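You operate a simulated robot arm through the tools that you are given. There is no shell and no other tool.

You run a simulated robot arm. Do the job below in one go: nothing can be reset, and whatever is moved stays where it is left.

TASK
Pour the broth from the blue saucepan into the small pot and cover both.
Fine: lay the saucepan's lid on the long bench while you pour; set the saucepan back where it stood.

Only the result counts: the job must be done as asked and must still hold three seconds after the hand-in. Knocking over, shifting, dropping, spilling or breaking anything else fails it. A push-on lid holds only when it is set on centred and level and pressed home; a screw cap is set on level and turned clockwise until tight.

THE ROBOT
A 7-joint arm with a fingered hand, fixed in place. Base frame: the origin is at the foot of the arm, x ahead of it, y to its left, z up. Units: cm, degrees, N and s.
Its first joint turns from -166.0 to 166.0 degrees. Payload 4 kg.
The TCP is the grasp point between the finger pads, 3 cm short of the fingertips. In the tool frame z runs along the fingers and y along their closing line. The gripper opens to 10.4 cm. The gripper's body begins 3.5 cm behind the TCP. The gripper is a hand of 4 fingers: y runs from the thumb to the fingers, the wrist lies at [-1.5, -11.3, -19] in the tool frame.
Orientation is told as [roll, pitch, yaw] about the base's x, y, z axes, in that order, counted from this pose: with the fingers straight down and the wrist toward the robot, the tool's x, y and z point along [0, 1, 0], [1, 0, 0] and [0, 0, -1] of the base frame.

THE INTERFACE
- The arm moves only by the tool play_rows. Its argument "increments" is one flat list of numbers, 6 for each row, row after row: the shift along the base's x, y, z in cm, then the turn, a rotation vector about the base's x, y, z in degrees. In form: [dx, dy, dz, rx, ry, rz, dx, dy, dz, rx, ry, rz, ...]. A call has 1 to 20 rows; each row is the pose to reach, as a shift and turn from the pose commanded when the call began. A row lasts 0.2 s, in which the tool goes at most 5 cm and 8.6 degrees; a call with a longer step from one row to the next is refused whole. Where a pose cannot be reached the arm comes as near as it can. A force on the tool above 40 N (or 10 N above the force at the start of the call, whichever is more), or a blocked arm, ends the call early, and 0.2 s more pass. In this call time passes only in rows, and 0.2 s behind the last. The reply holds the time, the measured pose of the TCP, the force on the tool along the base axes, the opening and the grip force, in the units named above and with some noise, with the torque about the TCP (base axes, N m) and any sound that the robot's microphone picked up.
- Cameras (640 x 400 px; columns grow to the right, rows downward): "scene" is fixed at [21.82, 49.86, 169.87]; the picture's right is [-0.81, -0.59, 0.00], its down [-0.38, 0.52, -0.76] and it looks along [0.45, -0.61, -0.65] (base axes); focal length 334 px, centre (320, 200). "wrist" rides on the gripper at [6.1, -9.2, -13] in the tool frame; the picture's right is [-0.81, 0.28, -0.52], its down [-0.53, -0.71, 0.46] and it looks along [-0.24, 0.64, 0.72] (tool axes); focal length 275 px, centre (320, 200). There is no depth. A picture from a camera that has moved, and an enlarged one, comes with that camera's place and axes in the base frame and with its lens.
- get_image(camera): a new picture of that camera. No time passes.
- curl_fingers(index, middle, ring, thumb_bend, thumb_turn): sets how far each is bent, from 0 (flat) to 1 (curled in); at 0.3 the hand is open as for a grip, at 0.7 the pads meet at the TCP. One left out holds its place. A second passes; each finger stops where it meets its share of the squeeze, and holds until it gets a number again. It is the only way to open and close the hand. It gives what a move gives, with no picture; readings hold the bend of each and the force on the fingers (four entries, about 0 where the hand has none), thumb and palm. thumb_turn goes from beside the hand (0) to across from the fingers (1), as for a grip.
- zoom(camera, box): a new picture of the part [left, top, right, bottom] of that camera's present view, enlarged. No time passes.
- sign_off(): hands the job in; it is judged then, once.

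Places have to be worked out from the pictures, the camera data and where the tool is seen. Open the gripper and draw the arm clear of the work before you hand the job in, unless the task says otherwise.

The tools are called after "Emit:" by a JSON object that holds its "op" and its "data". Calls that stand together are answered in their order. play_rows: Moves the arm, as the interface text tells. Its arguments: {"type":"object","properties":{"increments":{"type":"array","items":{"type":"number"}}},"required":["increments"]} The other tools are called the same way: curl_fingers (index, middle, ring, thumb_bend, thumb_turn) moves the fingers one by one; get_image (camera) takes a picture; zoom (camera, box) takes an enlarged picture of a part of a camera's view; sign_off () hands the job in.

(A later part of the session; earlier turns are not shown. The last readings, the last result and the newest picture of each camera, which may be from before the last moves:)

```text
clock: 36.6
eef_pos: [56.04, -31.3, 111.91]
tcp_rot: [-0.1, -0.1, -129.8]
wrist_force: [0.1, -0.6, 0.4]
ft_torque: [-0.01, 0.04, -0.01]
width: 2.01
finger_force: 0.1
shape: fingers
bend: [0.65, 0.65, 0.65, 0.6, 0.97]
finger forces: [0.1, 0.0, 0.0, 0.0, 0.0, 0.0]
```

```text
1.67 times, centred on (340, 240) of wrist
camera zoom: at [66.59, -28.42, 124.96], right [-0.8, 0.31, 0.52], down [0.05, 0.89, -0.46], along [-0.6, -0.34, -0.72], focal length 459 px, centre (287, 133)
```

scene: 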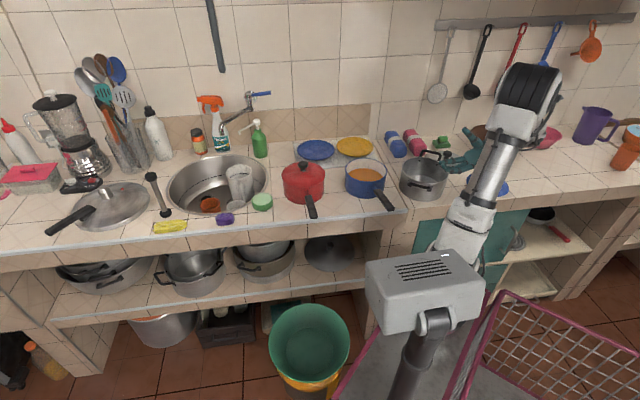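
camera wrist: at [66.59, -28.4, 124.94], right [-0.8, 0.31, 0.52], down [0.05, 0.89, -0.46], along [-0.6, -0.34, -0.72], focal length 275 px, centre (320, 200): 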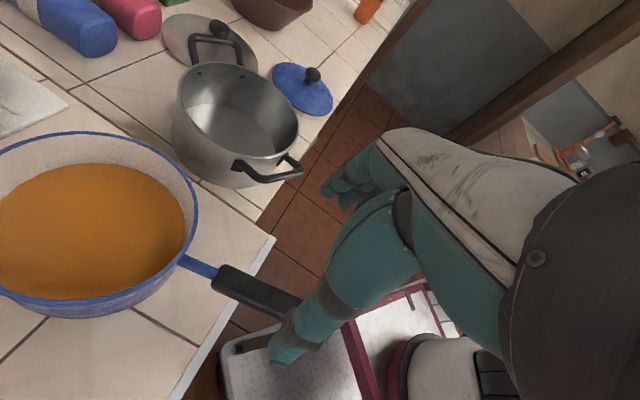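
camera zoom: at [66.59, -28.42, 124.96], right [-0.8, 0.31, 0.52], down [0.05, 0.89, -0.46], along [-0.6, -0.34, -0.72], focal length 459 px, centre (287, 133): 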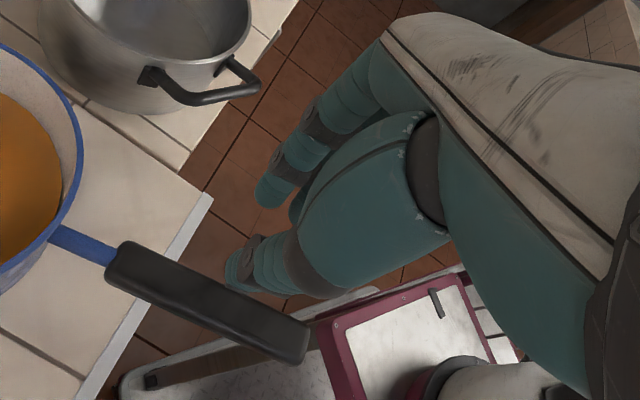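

The side view is informative: the thumb closes nearly vertical, the fingers hook underneath, and the tips reach about 3.8 cm below the TCP. I'll grip further out, where the handle overhangs the bench edge, near (53.5, -29.3), with the hand tilted 9° to match the handle's slope. I'll half-open the fingers first.

Emit:
{"op": "curl_fingers", "data": {"index": 0.42, "middle": 0.42, "ring": 0.42, "thumb_bend": 0.42}}

Emit:
{"op": "play_rows", "data": {"increments": [-1.25, 1.0, 0, 1.5, 1.75, 0, -2.5, 2.0, -1, 3.0, 3.5, 0, -2.5, 2.0, -3, 4.5, 5.25, 0, -2.5, 2.0, -5, 5.8, 7.0, 0, -2.5, 2.0, -7, 5.8, 7.0, 0]}}

Emit:
{"op": "zoom", "data": {"camera": "scene", "box": [352, 140, 448, 200]}}

Emit:
{"op": "zoom", "data": {"camera": "wrist", "box": [160, 160, 480, 360]}}

```text
clock: 37.6
eef_pos: [55.93, -31.33, 112.01]
tcp_rot: [0.0, 0.0, -129.8]
wrist_force: [0.8, -0.4, -0.5]
ft_torque: [0.03, -0.03, 0.0]
width: 7.25
finger_force: 0.1
shape: fingers
bend: [0.42, 0.42, 0.42, 0.42, 0.97]
finger forces: [0.0, 0.0, 0.0, 0.0, 0.0, 0.0]
```

```text
clock: 38.8
eef_pos: [53.73, -29.36, 105.02]
tcp_rot: [-9.2, 0.1, -129.7]
wrist_force: [-0.8, 0.0, 0.1]
ft_torque: [-0.03, 0.01, -0.03]
width: 7.25
finger_force: 0.1
shape: fingers
bend: [0.42, 0.42, 0.42, 0.42, 0.97]
finger forces: [0.0, 0.0, 0.1, 0.0, 0.1, 0.1]
```

```text
6.67 times, centred on (400, 170) of scene
camera zoom: at [21.82, 49.86, 169.87], right [-0.81, -0.59, 0.0], down [-0.38, 0.52, -0.76], along [0.45, -0.61, -0.65], focal length 2224 px, centre (-213, 400)
```

zoom: 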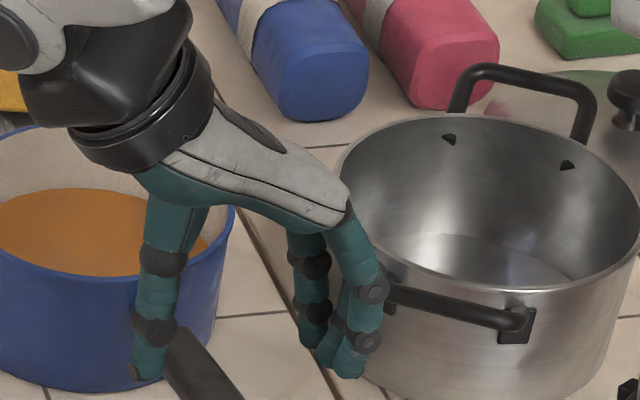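

```text
2.00 times, centred on (320, 260) of wrist
camera zoom: at [65.78, -27.61, 116.94], right [-0.73, 0.25, 0.64], down [-0.01, 0.93, -0.37], along [-0.69, -0.27, -0.68], focal length 551 px, centre (320, 80)
```

zoom: 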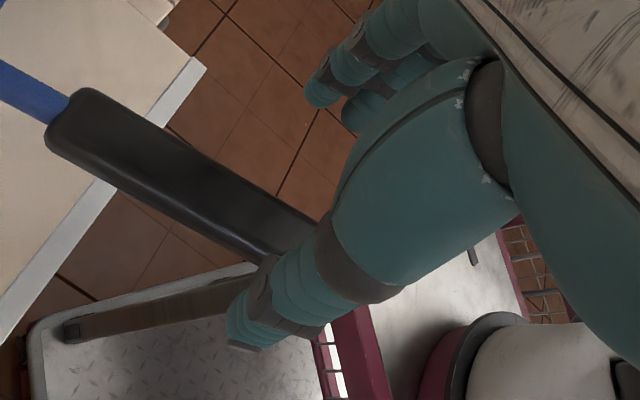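

The handle axis lines up with the grasp point to within 0.2 cm. I'll lower so the handle sits between thumb and fingers, slowly at the end, watching for palm contact.

Emit:
{"op": "play_rows", "data": {"increments": [0, 0, -2, 0, 0, 0, 0, 0, -4, 0, 0, 0, 0, 0, -5.5, 0, 0, 0, 0, 0, -6.7, 0, 0, 0, 0, 0, -7.5, 0, 0, 0]}}

Emit:
{"op": "zoom", "data": {"camera": "scene", "box": [352, 150, 448, 210]}}

Emit:
{"op": "zoom", "data": {"camera": "wrist", "box": [160, 160, 480, 360]}}

```text
clock: 40.0
eef_pos: [53.49, -29.26, 97.47]
tcp_rot: [-9.2, 0.0, -129.7]
wrist_force: [-0.2, 0.5, 0.6]
ft_torque: [-0.03, -0.03, 0.01]
width: 7.25
finger_force: 0.1
shape: fingers
bend: [0.42, 0.42, 0.42, 0.42, 0.97]
finger forces: [0.1, 0.0, 0.1, 0.0, 0.0, 0.0]
```

```text
6.67 times, centred on (400, 180) of scene
camera zoom: at [21.82, 49.86, 169.87], right [-0.81, -0.59, 0.0], down [-0.38, 0.52, -0.76], along [0.45, -0.61, -0.65], focal length 2224 px, centre (-213, 333)
```

zoom: 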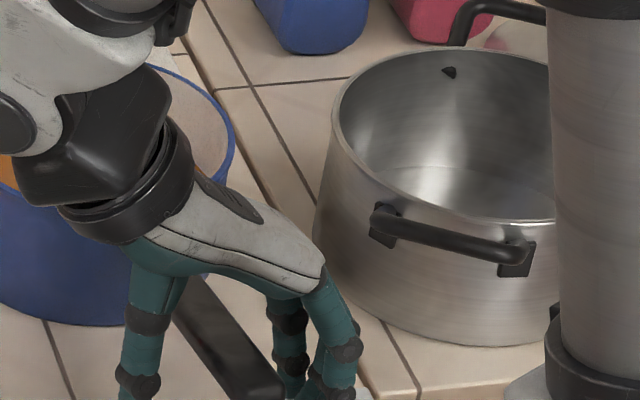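

```text
2.00 times, centred on (320, 260) of wrist
camera zoom: at [65.69, -27.57, 109.4], right [-0.73, 0.25, 0.64], down [0.0, 0.93, -0.37], along [-0.69, -0.27, -0.68], focal length 551 px, centre (320, 80)
```

zoom: 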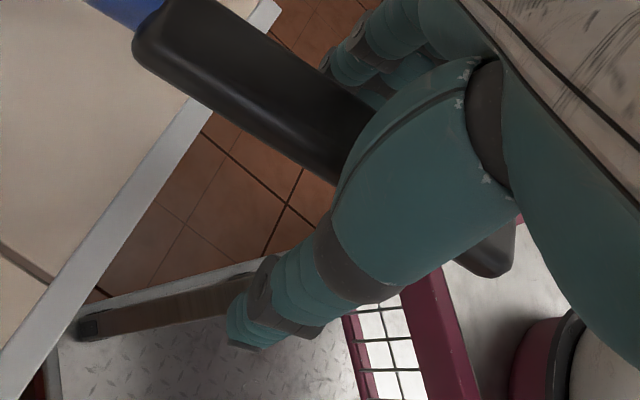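

The handle sits between the thumb and fingers. Checking the lower part of the view before closing.

Emit:
{"op": "zoom", "data": {"camera": "scene", "box": [344, 165, 440, 225]}}

```text
6.67 times, centred on (392, 195) of scene
camera zoom: at [21.82, 49.86, 169.87], right [-0.81, -0.59, 0.0], down [-0.38, 0.52, -0.76], along [0.45, -0.61, -0.65], focal length 2224 px, centre (-160, 233)
```

zoom: 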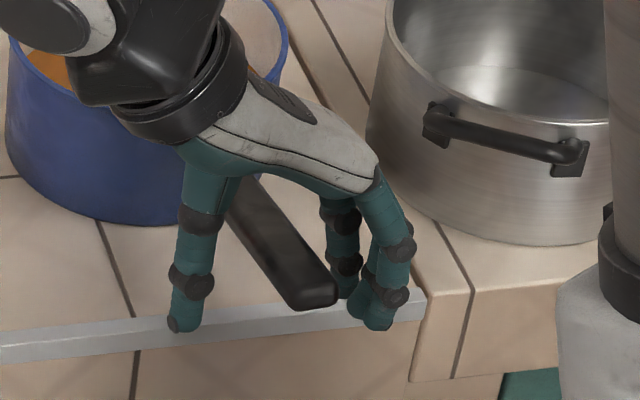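

The handle is centred, about 1.4 cm above the TCP, with the palm still well clear. I'll go 0.9 cm deeper for a wrap grip, then close the thumb and fingers in stages while watching the forces.

Emit:
{"op": "play_rows", "data": {"increments": [0, 0, -0.4, 0, 0, 0, 0, 0, -0.9, 0, 0, 0]}}

Emit:
{"op": "curl_fingers", "data": {"index": 0.62, "middle": 0.62, "ring": 0.62, "thumb_bend": 0.55}}

Emit:
{"op": "zoom", "data": {"camera": "scene", "box": [344, 165, 440, 225]}}

Emit:
{"op": "zoom", "data": {"camera": "wrist", "box": [160, 160, 480, 360]}}

```text
clock: 40.6
eef_pos: [53.55, -29.43, 96.67]
tcp_rot: [-9.2, 0.0, -129.7]
wrist_force: [0.4, 0.2, 0.4]
ft_torque: [-0.01, 0.03, -0.02]
width: 7.24
finger_force: 0.1
shape: fingers
bend: [0.42, 0.42, 0.42, 0.42, 0.97]
finger forces: [0.0, 0.1, 0.1, 0.0, 0.0, 0.1]
```

```text
clock: 41.6
eef_pos: [53.6, -29.29, 96.72]
tcp_rot: [-9.1, 0.0, -129.7]
wrist_force: [-1.0, -0.7, 0.5]
ft_torque: [0.03, -0.04, -0.04]
width: 3.07
finger_force: 0.1
shape: fingers
bend: [0.62, 0.62, 0.62, 0.55, 0.97]
finger forces: [0.0, 0.0, 0.1, 0.0, 0.0, 0.0]
```

```text
6.67 times, centred on (392, 195) of scene
camera zoom: at [21.82, 49.86, 169.87], right [-0.81, -0.59, 0.0], down [-0.38, 0.52, -0.76], along [0.45, -0.61, -0.65], focal length 2224 px, centre (-160, 233)
```

zoom: 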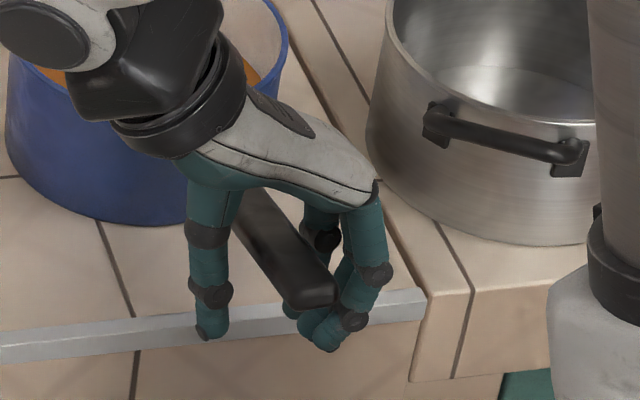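

```text
2.00 times, centred on (320, 260) of wrist
camera zoom: at [65.67, -27.61, 108.56], right [-0.73, 0.25, 0.64], down [-0.01, 0.93, -0.37], along [-0.69, -0.27, -0.68], focal length 551 px, centre (320, 80)
```

zoom: 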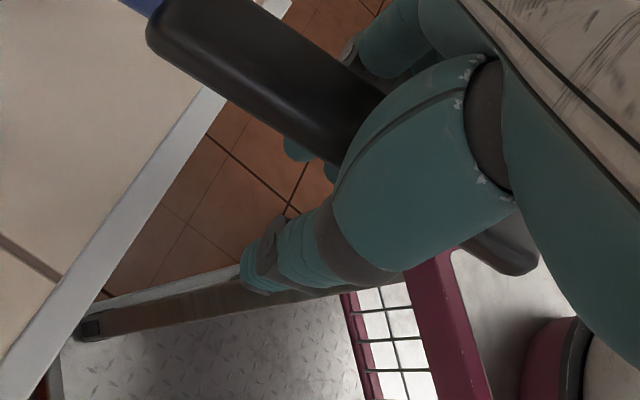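

No contact yet; the fingers are curling under the handle as planned. Next stage of closing.

Emit:
{"op": "curl_fingers", "data": {"index": 0.75, "middle": 0.75, "ring": 0.75, "thumb_bend": 0.63}}

Emit:
{"op": "zoom", "data": {"camera": "scene", "box": [344, 165, 440, 225]}}

Emit:
{"op": "zoom", "data": {"camera": "wrist", "box": [160, 160, 480, 360]}}

```text
clock: 42.6
eef_pos: [53.48, -29.36, 96.61]
tcp_rot: [-9.1, 0.0, -129.8]
wrist_force: [-0.2, -0.1, -0.6]
ft_torque: [-0.02, 0.02, -0.01]
width: 0.17
finger_force: 0.1
shape: fingers
bend: [0.75, 0.75, 0.75, 0.63, 0.97]
finger forces: [0.0, 0.0, 0.1, 0.1, 0.0, 0.0]
```

```text
6.67 times, centred on (392, 195) of scene
camera zoom: at [21.82, 49.86, 169.87], right [-0.81, -0.59, 0.0], down [-0.38, 0.52, -0.76], along [0.45, -0.61, -0.65], focal length 2224 px, centre (-160, 233)
```

zoom: 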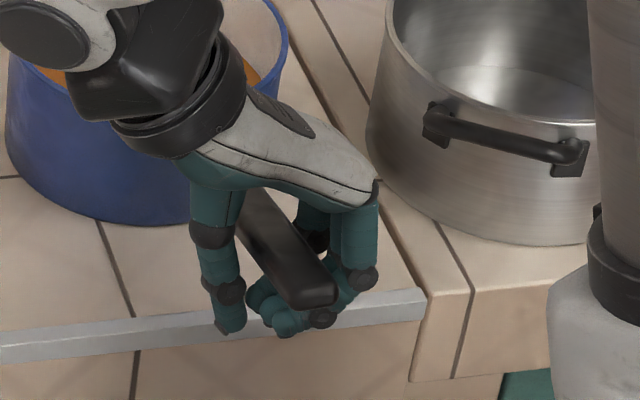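

```text
2.00 times, centred on (320, 260) of wrist
camera zoom: at [65.67, -27.61, 108.56], right [-0.73, 0.25, 0.64], down [-0.01, 0.93, -0.37], along [-0.69, -0.27, -0.68], focal length 551 px, centre (320, 80)
```

zoom: 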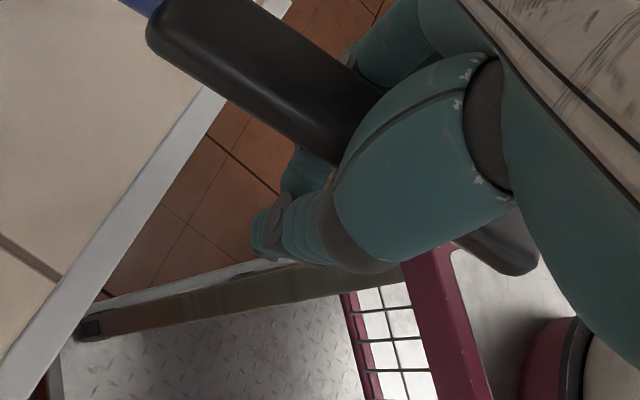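

The fingers and thumb now form a closed ring around the handle without touching it. Before committing to a lift I'll gauge the weight. I'll raise the hand until the fingers just take up the handle from below, tipping the pan by well under a degree.

Emit:
{"op": "play_rows", "data": {"increments": [0, 0, 0.5, 0, 0, 0, 0, 0, 1.0, 0, 0, 0, 0, 0, 1.3, 0, 0, 0]}}

Emit:
{"op": "play_rows", "data": {"increments": [0, 0, 0.3, 0, 0, 0]}}

Emit:
{"op": "zoom", "data": {"camera": "scene", "box": [344, 165, 440, 225]}}

```text
clock: 43.4
eef_pos: [53.53, -29.35, 98.04]
tcp_rot: [-9.1, 0.0, -129.6]
wrist_force: [0.8, -0.7, -0.3]
ft_torque: [0.03, 0.01, 0.0]
width: 0.3
finger_force: 1.8
shape: fingers
bend: [0.75, 0.75, 0.75, 0.62, 0.97]
finger forces: [2.2, 0.1, 0.0, 0.0, 1.1, 0.0]
```

```text
clock: 43.8
eef_pos: [53.39, -29.37, 98.13]
tcp_rot: [-9.1, 0.0, -129.7]
wrist_force: [1.7, -0.3, 0.2]
ft_torque: [0.03, 0.03, -0.03]
width: 0.3
finger_force: 1.7
shape: fingers
bend: [0.75, 0.75, 0.75, 0.62, 0.97]
finger forces: [2.3, 0.0, 0.0, 0.1, 1.4, 0.0]
```

```text
6.67 times, centred on (392, 195) of scene
camera zoom: at [21.82, 49.86, 169.87], right [-0.81, -0.59, 0.0], down [-0.38, 0.52, -0.76], along [0.45, -0.61, -0.65], focal length 2224 px, centre (-160, 233)
```

zoom: 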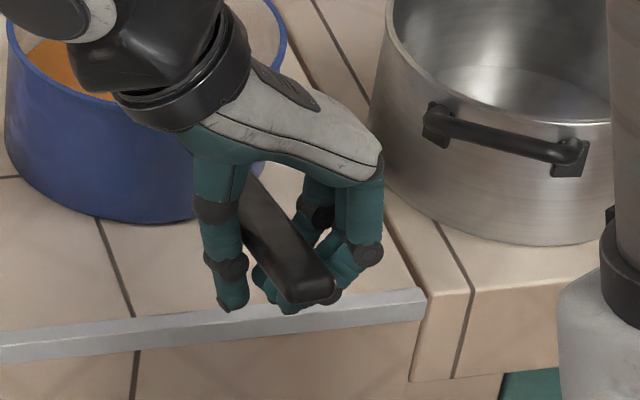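

Barely any load yet. Only the index and thumb touch each other lightly. I'll raise a little more until the handle's weight shows.

Emit:
{"op": "play_rows", "data": {"increments": [0, 0, 0.3, 0, 0, 0]}}

Emit:
{"op": "play_rows", "data": {"increments": [0, 0, 0.3, 0, 0, 0]}}

Emit:
{"op": "zoom", "data": {"camera": "scene", "box": [344, 165, 440, 225]}}

```text
clock: 44.2
eef_pos: [53.57, -29.37, 98.57]
tcp_rot: [-9.1, 0.0, -129.8]
wrist_force: [1.3, -0.7, -3.8]
ft_torque: [0.04, 0.02, -0.05]
width: 0.35
finger_force: 2.4
shape: fingers
bend: [0.75, 0.75, 0.75, 0.62, 0.97]
finger forces: [2.5, 0.0, 0.0, 0.0, 1.5, 0.0]
```

```text
clock: 44.6
eef_pos: [53.61, -29.23, 98.74]
tcp_rot: [-9.1, 0.1, -129.6]
wrist_force: [1.7, -1.9, -4.0]
ft_torque: [0.0, 0.02, 0.0]
width: 0.34
finger_force: 2.0
shape: fingers
bend: [0.75, 0.75, 0.75, 0.62, 0.97]
finger forces: [2.4, 0.1, 0.0, 0.0, 1.7, 0.0]
```

```text
6.67 times, centred on (392, 195) of scene
camera zoom: at [21.82, 49.86, 169.87], right [-0.81, -0.59, 0.0], down [-0.38, 0.52, -0.76], along [0.45, -0.61, -0.65], focal length 2224 px, centre (-160, 233)
```

zoom: 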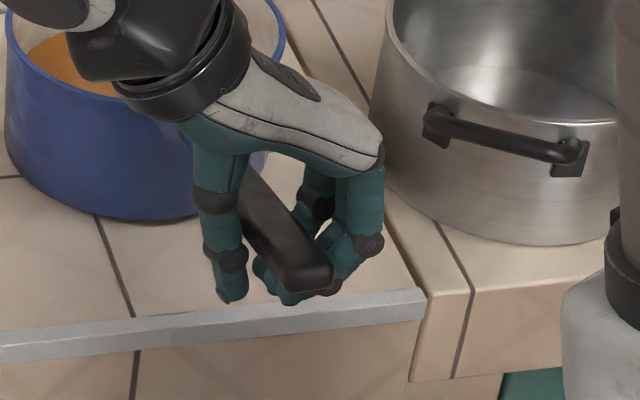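

The handle end lifts at about 4 N, so pan plus broth is roughly 1.1 kg. That would be a long lever from here, so I'll set it back down, open, and slide the grip closer to the pan to cut the droop.

Emit:
{"op": "play_rows", "data": {"increments": [0, 0, -0.4, 0, 0, 0, 0, 0, -0.8, 0, 0, 0, 0, 0, -1.0, 0, 0, 0]}}

Emit:
{"op": "curl_fingers", "data": {"index": 0.42, "middle": 0.42, "ring": 0.42, "thumb_bend": 0.42}}

Emit:
{"op": "zoom", "data": {"camera": "scene", "box": [328, 140, 440, 210]}}

Emit:
{"op": "zoom", "data": {"camera": "wrist", "box": [160, 160, 480, 360]}}

```text
clock: 45.4
eef_pos: [53.6, -29.31, 97.8]
tcp_rot: [-9.0, 0.0, -129.7]
wrist_force: [-1.4, 0.8, -0.2]
ft_torque: [0.03, -0.01, -0.02]
width: 0.37
finger_force: 1.5
shape: fingers
bend: [0.75, 0.75, 0.75, 0.62, 0.98]
finger forces: [1.6, 0.0, 0.0, 0.1, 1.1, 0.1]
```

```text
clock: 46.4
eef_pos: [53.57, -29.38, 97.69]
tcp_rot: [-9.0, 0.0, -129.7]
wrist_force: [-0.4, 0.0, 0.1]
ft_torque: [0.05, -0.03, 0.01]
width: 7.23
finger_force: 0.1
shape: fingers
bend: [0.42, 0.42, 0.42, 0.42, 0.98]
finger forces: [0.0, 0.1, 0.1, 0.0, 0.1, 0.0]
```

```text
5.71 times, centred on (384, 175) of scene
camera zoom: at [21.82, 49.86, 169.87], right [-0.81, -0.59, 0.0], down [-0.38, 0.52, -0.76], along [0.45, -0.61, -0.65], focal length 1907 px, centre (-46, 343)
```

zoom: 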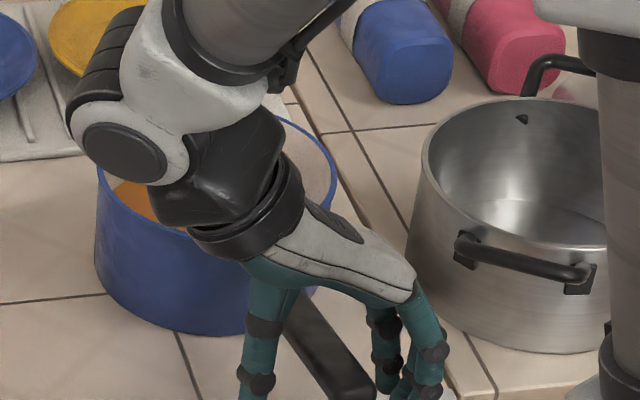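

```text
2.00 times, centred on (320, 260) of wrist
camera zoom: at [65.72, -27.64, 109.71], right [-0.73, 0.25, 0.64], down [0.0, 0.93, -0.37], along [-0.69, -0.27, -0.68], focal length 551 px, centre (320, 80)
```

zoom: 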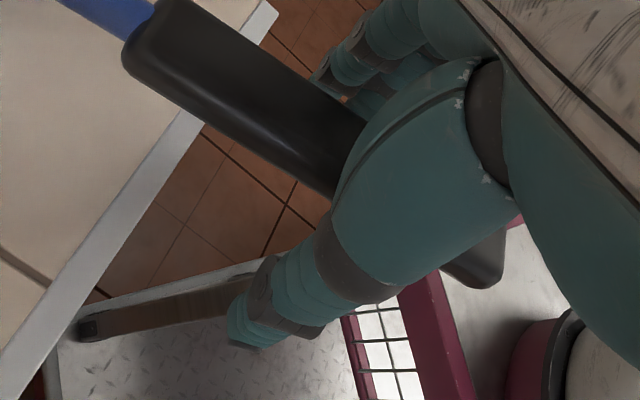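

Open again with the pan undisturbed. I'll slide along the handle toward the pan, straddling it, to about 12 cm from the pan's centre.

Emit:
{"op": "play_rows", "data": {"increments": [1.15, -0.96, 0, 0, 0, 0, 2.3, -1.92, 0, 0, 0, 0, 3.45, -2.9, -0.1, 0, 0, 0, 4.6, -3.85, -0.3, 0, 0, 0]}}

Emit:
{"op": "zoom", "data": {"camera": "scene", "box": [328, 150, 440, 220]}}

Emit:
{"op": "zoom", "data": {"camera": "wrist", "box": [160, 160, 480, 360]}}

```text
clock: 47.4
eef_pos: [58.13, -33.09, 97.51]
tcp_rot: [-9.1, 0.0, -129.7]
wrist_force: [0.8, 0.4, -1.1]
ft_torque: [0.01, -0.01, -0.01]
width: 7.23
finger_force: 0.0
shape: fingers
bend: [0.42, 0.42, 0.42, 0.42, 0.98]
finger forces: [0.0, 0.0, 0.1, 0.1, 0.1, 0.0]
```

```text
5.71 times, centred on (384, 185) of scene
camera zoom: at [21.82, 49.86, 169.87], right [-0.81, -0.59, 0.0], down [-0.38, 0.52, -0.76], along [0.45, -0.61, -0.65], focal length 1907 px, centre (-46, 286)
```

zoom: 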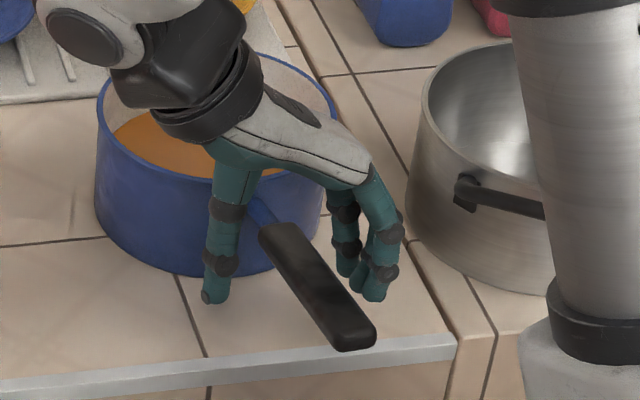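

```text
2.00 times, centred on (320, 260) of wrist
camera zoom: at [70.27, -31.46, 109.44], right [-0.73, 0.25, 0.64], down [0.0, 0.93, -0.37], along [-0.69, -0.27, -0.68], focal length 551 px, centre (320, 80)
```

zoom: 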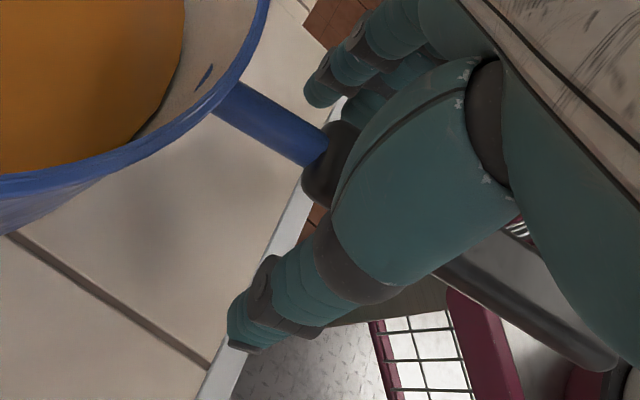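

The hand straddles the handle root, about 1.5 cm clear of the pan wall. Closing in stages now.

Emit:
{"op": "curl_fingers", "data": {"index": 0.62, "middle": 0.62, "ring": 0.62, "thumb_bend": 0.55}}

Emit:
{"op": "curl_fingers", "data": {"index": 0.72, "middle": 0.72, "ring": 0.72, "thumb_bend": 0.62}}

Emit:
{"op": "zoom", "data": {"camera": "scene", "box": [344, 160, 440, 220]}}

Emit:
{"op": "zoom", "data": {"camera": "wrist", "box": [160, 160, 480, 360]}}

```text
clock: 48.4
eef_pos: [58.17, -33.18, 97.46]
tcp_rot: [-9.2, 0.1, -129.7]
wrist_force: [-1.6, -1.1, 0.0]
ft_torque: [0.01, -0.02, 0.0]
width: 3.02
finger_force: 0.1
shape: fingers
bend: [0.62, 0.62, 0.62, 0.55, 0.98]
finger forces: [0.0, 0.0, 0.0, 0.0, 0.1, 0.1]
```

```text
clock: 49.4
eef_pos: [58.16, -33.17, 97.59]
tcp_rot: [-9.2, 0.1, -129.7]
wrist_force: [-0.5, -1.0, 0.8]
ft_torque: [0.0, 0.01, 0.0]
width: 0.93
finger_force: 1.2
shape: fingers
bend: [0.72, 0.72, 0.72, 0.61, 0.98]
finger forces: [1.7, 0.0, 0.0, 0.0, 0.8, 0.1]
```

```text
6.67 times, centred on (392, 190) of scene
camera zoom: at [21.82, 49.86, 169.87], right [-0.81, -0.59, 0.0], down [-0.38, 0.52, -0.76], along [0.45, -0.61, -0.65], focal length 2224 px, centre (-160, 267)
```

zoom: 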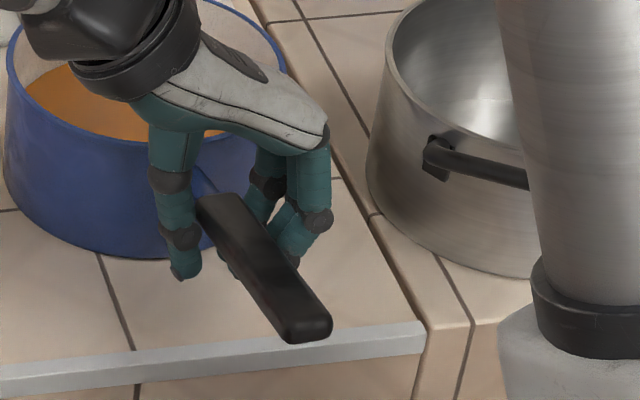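

```text
2.00 times, centred on (320, 260) of wrist
camera zoom: at [70.27, -31.45, 109.43], right [-0.73, 0.25, 0.64], down [0.0, 0.93, -0.37], along [-0.69, -0.27, -0.68], focal length 551 px, centre (320, 80)
```

zoom: 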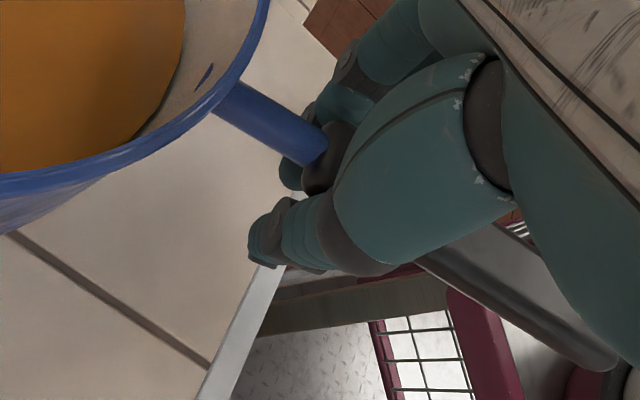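

The fingers wrap under the handle root. I'll now close firmly and look at the forces before trying a small test lift.

Emit:
{"op": "curl_fingers", "data": {"index": 1.0, "middle": 1.0, "ring": 1.0, "thumb_bend": 0.9}}

Emit:
{"op": "zoom", "data": {"camera": "scene", "box": [344, 160, 440, 220]}}

Emit:
{"op": "zoom", "data": {"camera": "wrist", "box": [160, 160, 480, 360]}}

```text
clock: 50.4
eef_pos: [58.18, -33.2, 97.39]
tcp_rot: [-9.2, 0.0, -129.7]
wrist_force: [-0.1, 0.6, -4.9]
ft_torque: [0.0, 0.13, 0.08]
width: 2.78
finger_force: 10.9
shape: fingers
bend: [1.0, 0.99, 0.98, 0.86, 0.97]
finger forces: [1.5, 4.0, 9.9, 0.0, 0.1, 7.0]
```

```text
6.67 times, centred on (392, 190) of scene
camera zoom: at [21.82, 49.86, 169.87], right [-0.81, -0.59, 0.0], down [-0.38, 0.52, -0.76], along [0.45, -0.61, -0.65], focal length 2224 px, centre (-160, 267)
```

zoom: 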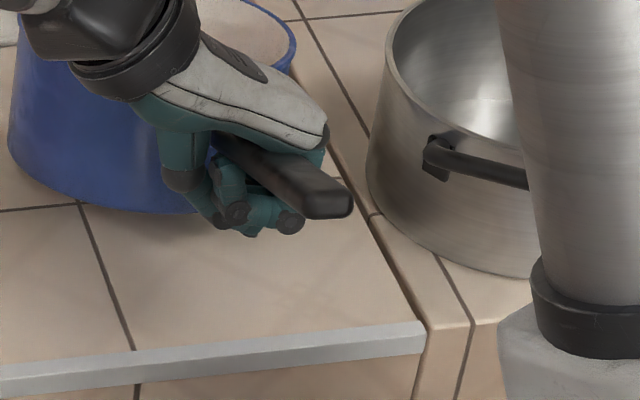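

```text
2.00 times, centred on (320, 260) of wrist
camera zoom: at [70.28, -31.45, 109.41], right [-0.73, 0.25, 0.64], down [-0.01, 0.93, -0.37], along [-0.69, -0.27, -0.68], focal length 551 px, centre (320, 80)
```

zoom: 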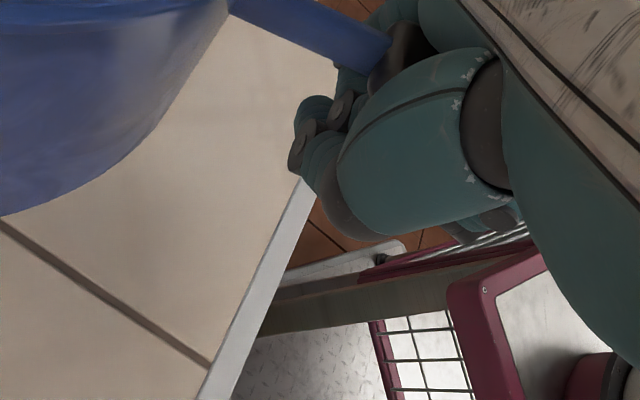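

Closing fully has drawn the handle up against the palm (palm 7 N, ring finger 10 N), with the pan tipped about 12° on its far edge. I'll check that the pan and broth are all right before testing how well the grip carries load.

Emit:
{"op": "zoom", "data": {"camera": "scene", "box": [310, 120, 470, 220]}}

Emit:
{"op": "get_image", "data": {"camera": "wrist"}}

```text
4.00 times, centred on (390, 170) of scene
camera zoom: at [21.82, 49.86, 169.87], right [-0.81, -0.59, 0.0], down [-0.38, 0.52, -0.76], along [0.45, -0.61, -0.65], focal length 1335 px, centre (40, 320)
```

zoom: 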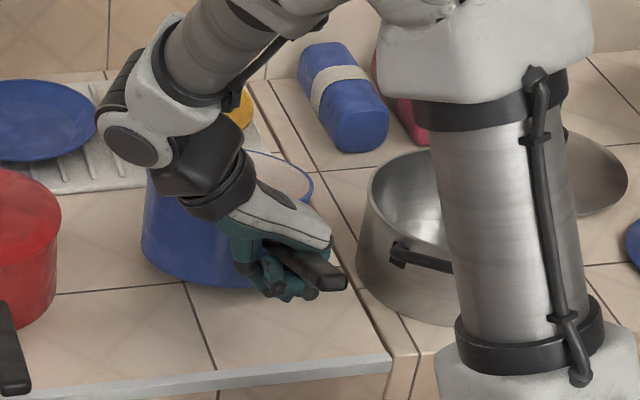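

```text
taken
camera wrist: at [70.28, -31.45, 109.41], right [-0.73, 0.25, 0.64], down [-0.01, 0.93, -0.37], along [-0.69, -0.27, -0.68], focal length 275 px, centre (320, 200)
```

wrist: 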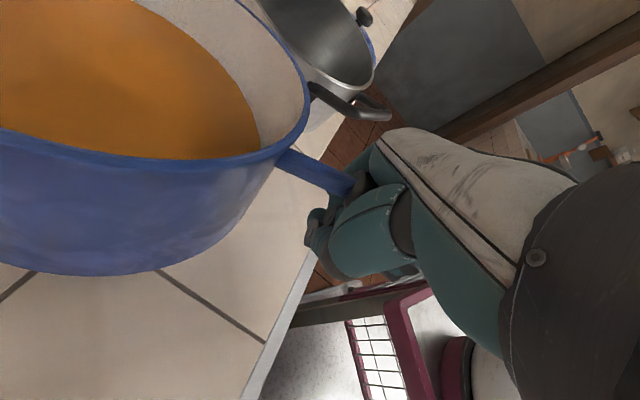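

The broth is still well inside the pan. I'll test the hold by levelling the hand a few degrees, which lifts the pan's far edge if the grip carries it.

Emit:
{"op": "play_rows", "data": {"increments": [0, 0, 0, -1.28, -1.54, 0, 0, 0, 0, -2.56, -3.08, 0, 0, 0, 0, -3.83, -4.61, 0]}}

Emit:
{"op": "get_image", "data": {"camera": "wrist"}}

Emit:
{"op": "zoom", "data": {"camera": "scene", "box": [330, 140, 442, 210]}}

```text
clock: 51.2
eef_pos: [58.22, -33.16, 97.59]
tcp_rot: [-3.1, -0.1, -129.7]
wrist_force: [0.9, 1.0, -5.0]
ft_torque: [0.07, 0.27, 0.06]
width: 2.78
finger_force: 12.3
shape: fingers
bend: [1.0, 0.99, 0.99, 0.86, 0.97]
finger forces: [6.3, 3.6, 4.6, 0.0, 0.0, 9.4]
```

```text
taken
camera wrist: at [69.32, -30.69, 110.24], right [-0.78, 0.29, 0.56], down [0.03, 0.9, -0.43], along [-0.63, -0.32, -0.71], focal length 275 px, centre (320, 200)
```

wrist: 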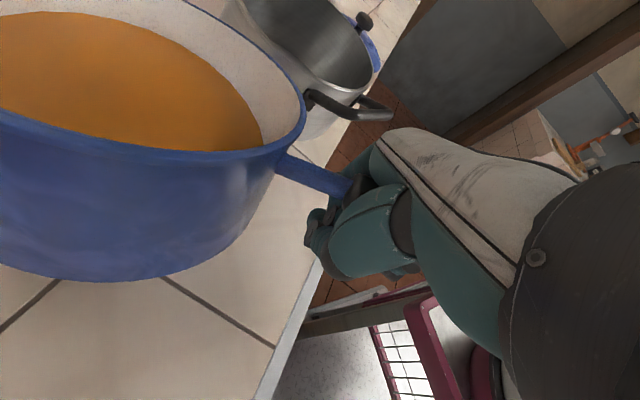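

```text
5.71 times, centred on (386, 175) of scene
camera zoom: at [21.82, 49.86, 169.87], right [-0.81, -0.59, 0.0], down [-0.38, 0.52, -0.76], along [0.45, -0.61, -0.65], focal length 1907 px, centre (-57, 343)
```

zoom: 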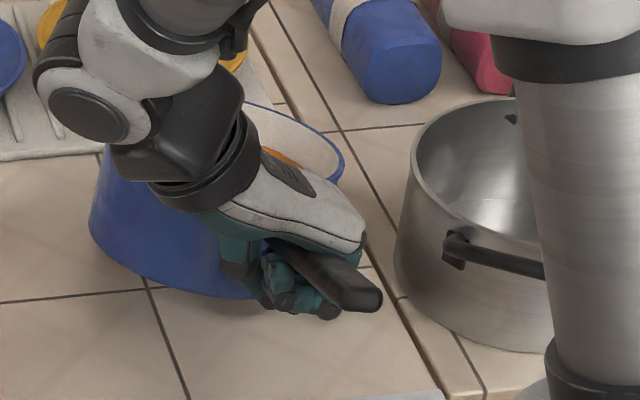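

Support torque is rising (0.10 to 0.25 N·m) and the fingers hold their bend, so the grip isn't yielding. I'll continue levelling.

Emit:
{"op": "play_rows", "data": {"increments": [0, 0, 0, -1.28, -1.54, 0, 0, 0, 0, -2.56, -3.08, 0, 0, 0, 0, -3.83, -4.61, 0]}}

Emit:
{"op": "get_image", "data": {"camera": "wrist"}}

Emit:
{"op": "zoom", "data": {"camera": "scene", "box": [330, 140, 442, 210]}}

```text
clock: 52.0
eef_pos: [58.13, -33.21, 97.69]
tcp_rot: [3.0, 0.0, -129.7]
wrist_force: [0.6, 0.3, -4.8]
ft_torque: [0.1, 0.26, 0.02]
width: 2.78
finger_force: 10.7
shape: fingers
bend: [0.99, 0.99, 0.99, 0.86, 0.97]
finger forces: [9.6, 2.4, 1.7, 0.0, 0.0, 8.3]
```

```text
taken
camera wrist: at [68.24, -29.8, 110.88], right [-0.82, 0.32, 0.48], down [0.06, 0.87, -0.48], along [-0.57, -0.36, -0.74], focal length 275 px, centre (320, 200)
```

wrist: 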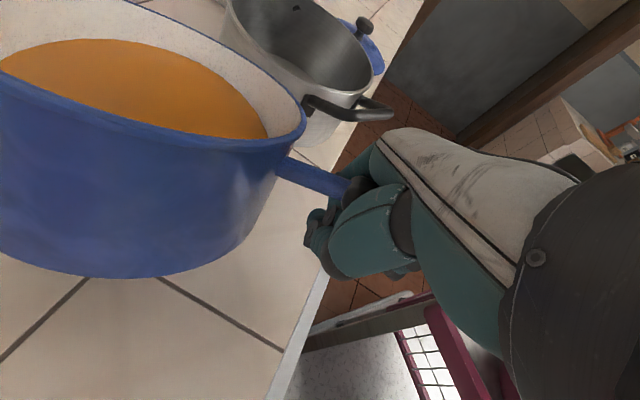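

```text
5.71 times, centred on (386, 175) of scene
camera zoom: at [21.82, 49.86, 169.87], right [-0.81, -0.59, 0.0], down [-0.38, 0.52, -0.76], along [0.45, -0.61, -0.65], focal length 1907 px, centre (-57, 343)
```

zoom: 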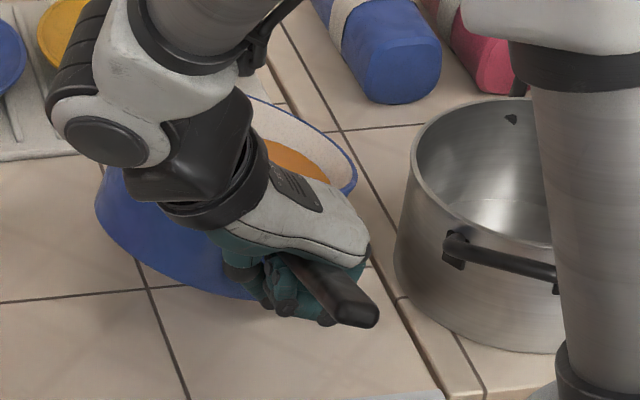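

The load is shifting from ring to index as the palm and handle come flush. The bends are still holding, so I'll continue in smaller steps.

Emit:
{"op": "play_rows", "data": {"increments": [0, 0, 0, -1.28, -1.54, 0, 0, 0, 0, -2.56, -3.08, 0]}}

Emit:
{"op": "get_image", "data": {"camera": "wrist"}}

Emit:
{"op": "zoom", "data": {"camera": "scene", "box": [330, 140, 442, 210]}}

```text
clock: 52.6
eef_pos: [58.14, -33.33, 97.5]
tcp_rot: [7.0, 0.0, -129.7]
wrist_force: [-0.1, 0.6, -4.8]
ft_torque: [0.14, 0.27, -0.02]
width: 2.74
finger_force: 11.2
shape: fingers
bend: [0.99, 0.99, 1.0, 0.86, 0.97]
finger forces: [11.7, 1.8, 0.7, 0.0, 0.0, 8.1]
```

```text
taken
camera wrist: at [67.53, -29.22, 111.18], right [-0.84, 0.34, 0.42], down [0.09, 0.85, -0.52], along [-0.53, -0.4, -0.75], focal length 275 px, centre (320, 200)
```

wrist: 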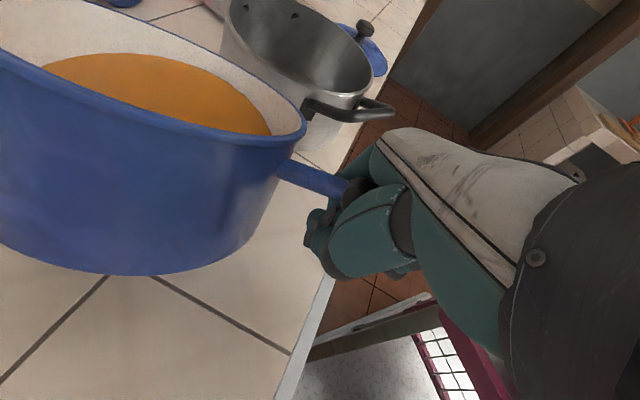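

```text
5.71 times, centred on (386, 175) of scene
camera zoom: at [21.82, 49.86, 169.87], right [-0.81, -0.59, 0.0], down [-0.38, 0.52, -0.76], along [0.45, -0.61, -0.65], focal length 1907 px, centre (-57, 343)
```

zoom: 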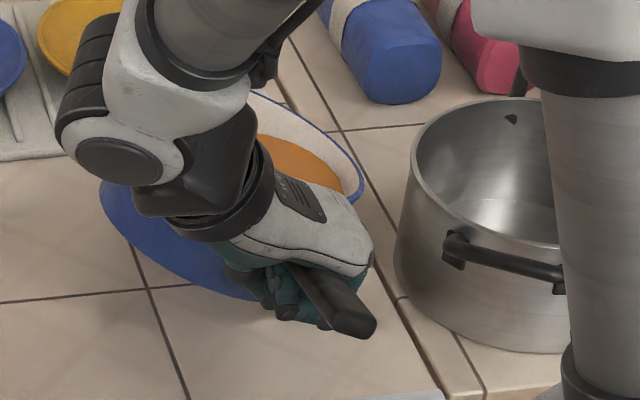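

Index load is up to 11.7 N, so the palm-index couple is now engaging. I'll keep rotating in small steps and see whether the pan starts to follow.

Emit:
{"op": "play_rows", "data": {"increments": [0, 0, 0, -1.28, -1.54, 0, 0, 0, 0, -2.56, -3.08, 0]}}

Emit:
{"op": "get_image", "data": {"camera": "wrist"}}

Emit:
{"op": "zoom", "data": {"camera": "scene", "box": [330, 140, 442, 210]}}

```text
clock: 53.2
eef_pos: [58.08, -33.35, 97.37]
tcp_rot: [10.9, 0.0, -129.7]
wrist_force: [0.3, 1.0, -6.2]
ft_torque: [0.29, 0.4, -0.04]
width: 2.71
finger_force: 13.9
shape: fingers
bend: [0.99, 0.99, 1.0, 0.86, 0.97]
finger forces: [15.6, 1.8, 0.1, 0.0, 0.0, 9.9]
```

```text
taken
camera wrist: at [66.76, -28.64, 111.44], right [-0.86, 0.36, 0.35], down [0.12, 0.83, -0.55], along [-0.49, -0.43, -0.76], focal length 275 px, centre (320, 200)
```

wrist: 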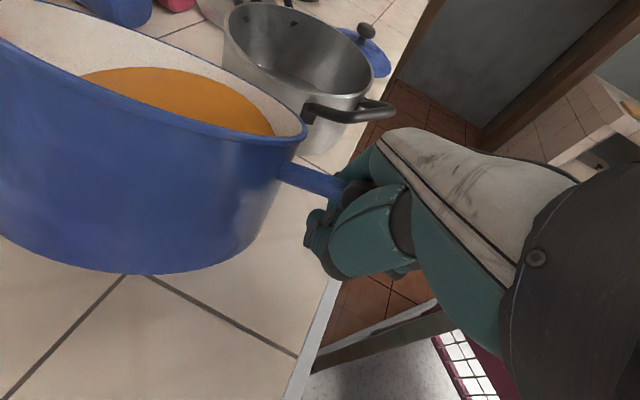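

```text
5.71 times, centred on (386, 175) of scene
camera zoom: at [21.82, 49.86, 169.87], right [-0.81, -0.59, 0.0], down [-0.38, 0.52, -0.76], along [0.45, -0.61, -0.65], focal length 1907 px, centre (-57, 343)
```

zoom: 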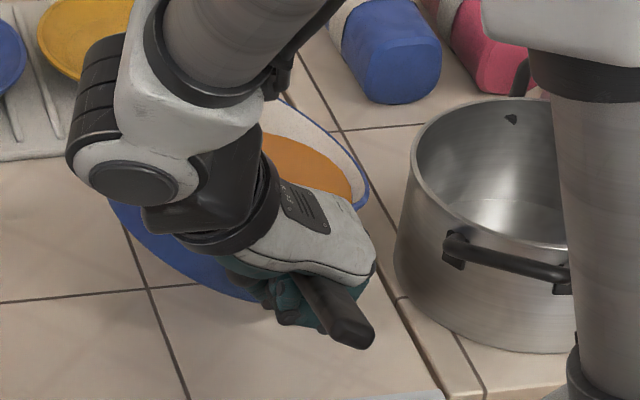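

Support torque rose to about 0.5 N·m with the index holding 15.6 N without opening, so the fingers hold stiffly. I'll rotate a little more to see whether the pan lifts off fully.

Emit:
{"op": "play_rows", "data": {"increments": [0, 0, 0, -1.28, -1.54, 0, 0, 0, 0, -2.56, -3.08, 0]}}

Emit:
{"op": "play_rows", "data": {"increments": [0, 0, 0, -1.28, -1.54, 0, 0, 0, 0, -2.56, -3.08, 0]}}

Emit:
{"op": "get_image", "data": {"camera": "wrist"}}

Emit:
{"op": "zoom", "data": {"camera": "scene", "box": [330, 140, 442, 210]}}

```text
clock: 53.8
eef_pos: [58.22, -33.42, 97.48]
tcp_rot: [14.8, 0.0, -129.6]
wrist_force: [-0.7, 0.1, -8.1]
ft_torque: [0.48, 0.47, 0.02]
width: 2.69
finger_force: 16.6
shape: fingers
bend: [0.99, 0.99, 1.0, 0.85, 0.97]
finger forces: [18.9, 2.2, 0.0, 0.1, 0.1, 12.0]
```

```text
clock: 54.4
eef_pos: [58.18, -33.35, 97.38]
tcp_rot: [19.0, 0.0, -129.7]
wrist_force: [0.5, 0.0, -7.4]
ft_torque: [0.47, 0.43, 0.0]
width: 2.72
finger_force: 16.8
shape: fingers
bend: [0.99, 0.99, 1.0, 0.85, 0.97]
finger forces: [19.0, 2.2, 0.0, 0.1, 0.0, 12.2]
```

```text
taken
camera wrist: at [65.29, -27.4, 111.79], right [-0.89, 0.38, 0.23], down [0.18, 0.78, -0.6], along [-0.41, -0.5, -0.76], focal length 275 px, centre (320, 200)
```

wrist: 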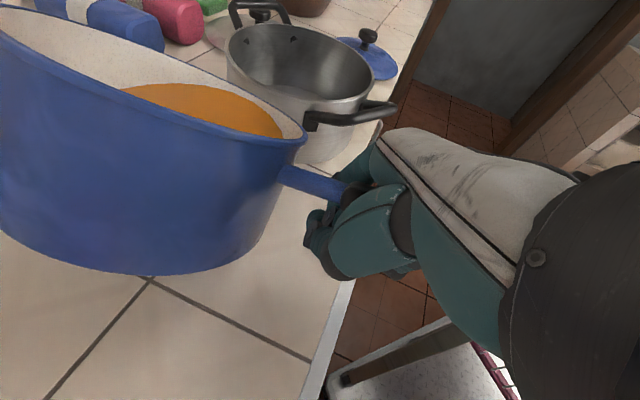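

```text
5.71 times, centred on (386, 175) of scene
camera zoom: at [21.82, 49.86, 169.87], right [-0.81, -0.59, 0.0], down [-0.38, 0.52, -0.76], along [0.45, -0.61, -0.65], focal length 1907 px, centre (-57, 343)
```

zoom: 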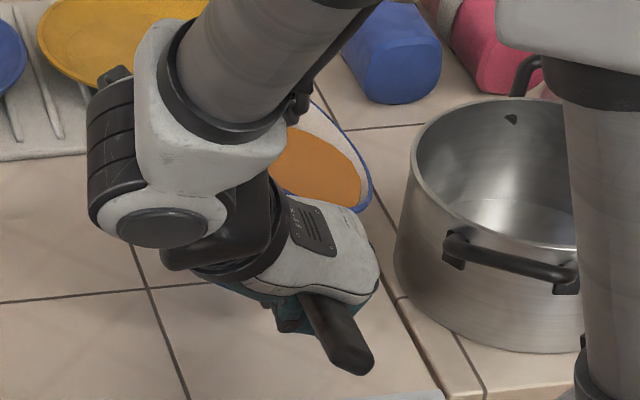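

The force is now steady at about 7.7 N and 0.63 N·m over the last 4°, so the pan is fully airborne (≈0.78 kg) and held by palm and index. I'll check closely how level it is.

Emit:
{"op": "zoom", "data": {"camera": "wrist", "box": [0, 0, 400, 300]}}

Emit:
{"op": "zoom", "data": {"camera": "scene", "box": [340, 140, 420, 190]}}

```text
1.33 times, centred on (200, 150) of wrist
camera zoom: at [65.29, -27.4, 111.79], right [-0.89, 0.38, 0.23], down [0.18, 0.78, -0.6], along [-0.41, -0.5, -0.76], focal length 367 px, centre (480, 267)
```

zoom: 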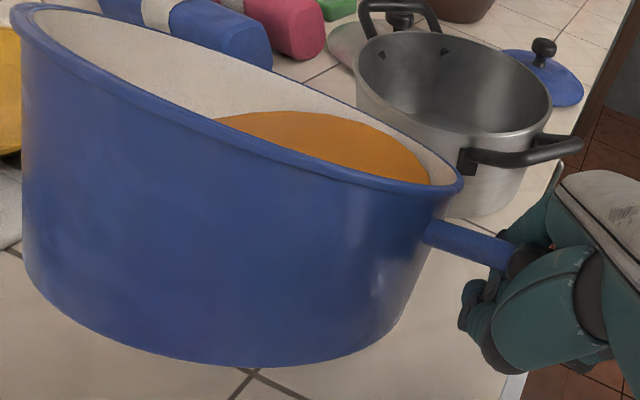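

```text
8.00 times, centred on (380, 165) of scene
camera zoom: at [21.82, 49.86, 169.87], right [-0.81, -0.59, 0.0], down [-0.38, 0.52, -0.76], along [0.45, -0.61, -0.65], focal length 2670 px, centre (-160, 480)
```

zoom: 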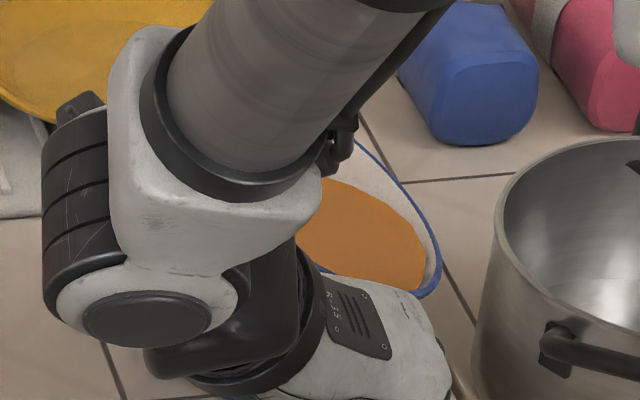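

The broth is closer to the rim on the handle side, so the pan is tilted handle-down by roughly 10–15°. I'll raise it clear of the bench and rotate back about 9° to level it.

Emit:
{"op": "play_rows", "data": {"increments": [0, 0, 0.7, 0.6, 0.72, 0, 0, 0, 1.4, 1.6, 1.92, 0, 0, 0, 2.1, 2.6, 3.12, 0, 0, 0, 2.8, 3.6, 4.3, 0, 0, 0, 3.4, 4.6, 5.5, 0, 0, 0, 4.0, 5.4, 6.5, 0]}}

Emit:
{"op": "zoom", "data": {"camera": "wrist", "box": [0, 0, 400, 300]}}

Emit:
{"op": "zoom", "data": {"camera": "scene", "box": [320, 110, 448, 190]}}

```text
clock: 55.8
eef_pos: [58.12, -33.39, 101.45]
tcp_rot: [10.4, 0.0, -129.7]
wrist_force: [-0.1, -0.3, -7.8]
ft_torque: [0.44, 0.44, 0.01]
width: 2.67
finger_force: 17.0
shape: fingers
bend: [0.99, 0.99, 1.0, 0.85, 0.97]
finger forces: [19.3, 2.4, 0.1, 0.0, 0.0, 11.9]
```

```text
1.33 times, centred on (200, 150) of wrist
camera zoom: at [66.83, -28.76, 115.43], right [-0.86, 0.36, 0.36], down [0.12, 0.83, -0.54], along [-0.5, -0.43, -0.76], focal length 367 px, centre (480, 267)
```

zoom: 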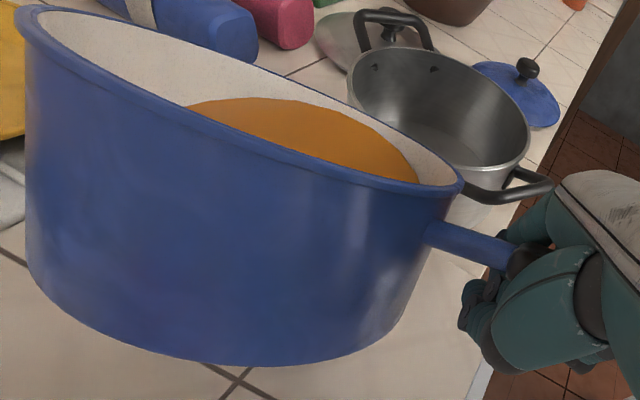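

```text
5.00 times, centred on (384, 150) of scene
camera zoom: at [21.82, 49.86, 169.87], right [-0.81, -0.59, 0.0], down [-0.38, 0.52, -0.76], along [0.45, -0.61, -0.65], focal length 1668 px, centre (0, 450)
```

zoom: 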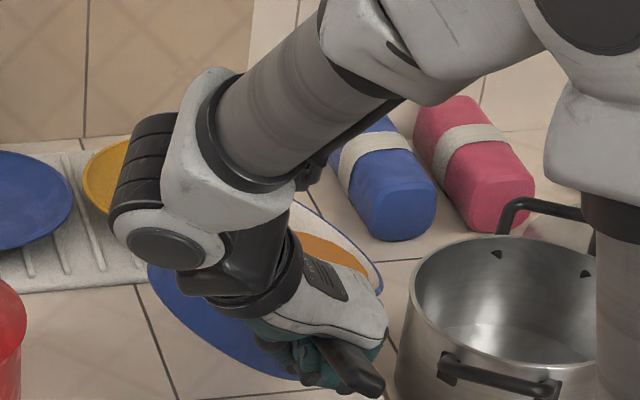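

The pan moves rigidly with the hand now. The silhouettes suggest it is rolled toward its right side (broth nearer the right rim). I'll look closely at the fist and handle from the scene camera before correcting.

Emit:
{"op": "zoom", "data": {"camera": "scene", "box": [350, 150, 414, 190]}}

Emit:
{"op": "zoom", "data": {"camera": "wrist", "box": [240, 110, 440, 235]}}

```text
10.00 times, centred on (382, 170) of scene
camera zoom: at [21.82, 49.86, 169.87], right [-0.81, -0.59, 0.0], down [-0.38, 0.52, -0.76], along [0.45, -0.61, -0.65], focal length 3337 px, centre (-300, 500)
```

zoom: 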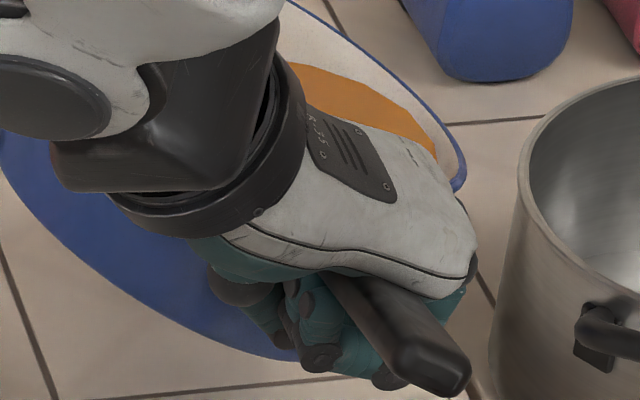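

```text
3.20 times, centred on (340, 172) of wrist
camera zoom: at [66.83, -28.76, 115.43], right [-0.86, 0.36, 0.36], down [0.12, 0.83, -0.54], along [-0.5, -0.43, -0.76], focal length 881 px, centre (256, 288)
```

zoom: 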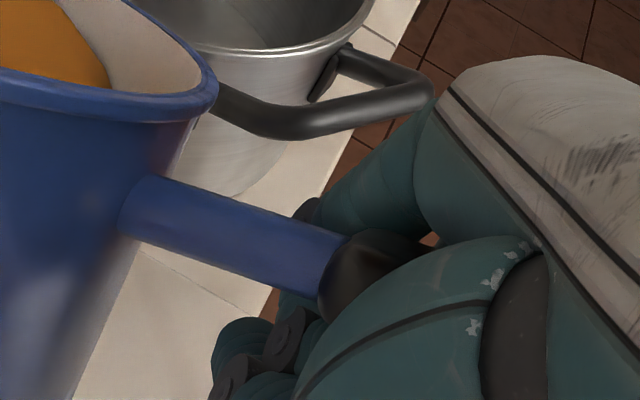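

The handle lies firmly along the palm, but the pan is rolled to its right. I'll roll the hand left by about 18° about the handle axis, slowly, to level the broth.

Emit:
{"op": "play_rows", "data": {"increments": [0, 0, 0.3, -2.3, 1.9, 0, 0, 0, 0.6, -4.6, 3.8, 0, 0, 0, 1, -6.9, 5.75, 0, 0, 0, 1, -9.2, 7.7, 0, 0, 0, 1, -11.5, 9.6, 0, 0, 0, 1, -13.8, 11.5, 0]}}

Emit:
{"op": "zoom", "data": {"camera": "wrist", "box": [0, 0, 400, 300]}}

Emit:
{"op": "zoom", "data": {"camera": "scene", "box": [320, 110, 448, 190]}}

```text
clock: 57.2
eef_pos: [58.19, -33.26, 102.5]
tcp_rot: [10.4, -18.0, -129.6]
wrist_force: [-0.9, 0.0, -7.6]
ft_torque: [0.41, 0.46, 0.03]
width: 2.75
finger_force: 17.0
shape: fingers
bend: [0.98, 0.99, 1.0, 0.85, 0.97]
finger forces: [18.2, 2.9, 0.3, 0.1, 0.0, 13.0]
```

```text
1.33 times, centred on (200, 150) of wrist
camera zoom: at [69.35, -25.7, 112.94], right [-0.78, 0.45, 0.43], down [-0.02, 0.67, -0.74], along [-0.62, -0.58, -0.52], focal length 367 px, centre (480, 267)
```

zoom: 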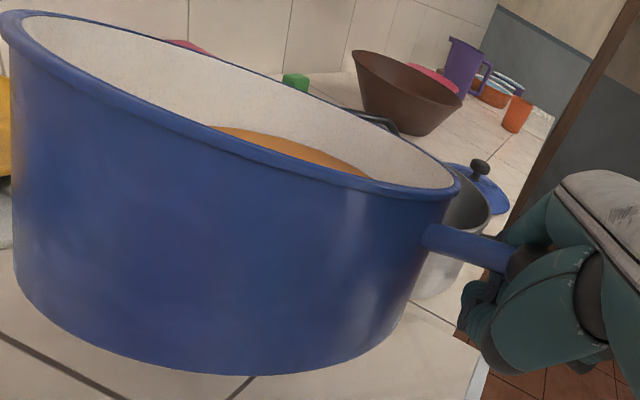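

```text
5.00 times, centred on (384, 150) of scene
camera zoom: at [21.82, 49.86, 169.87], right [-0.81, -0.59, 0.0], down [-0.38, 0.52, -0.76], along [0.45, -0.61, -0.65], focal length 1668 px, centre (0, 450)
```

zoom: 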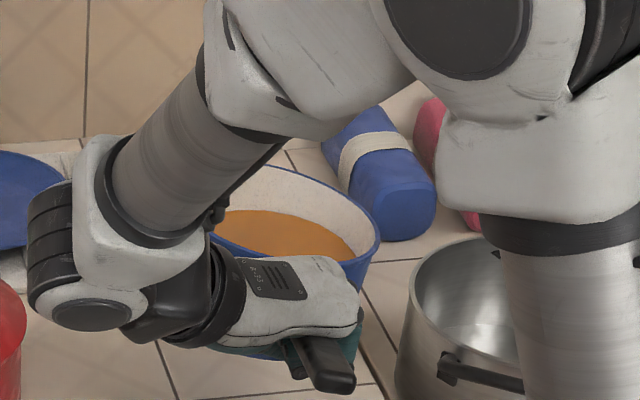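

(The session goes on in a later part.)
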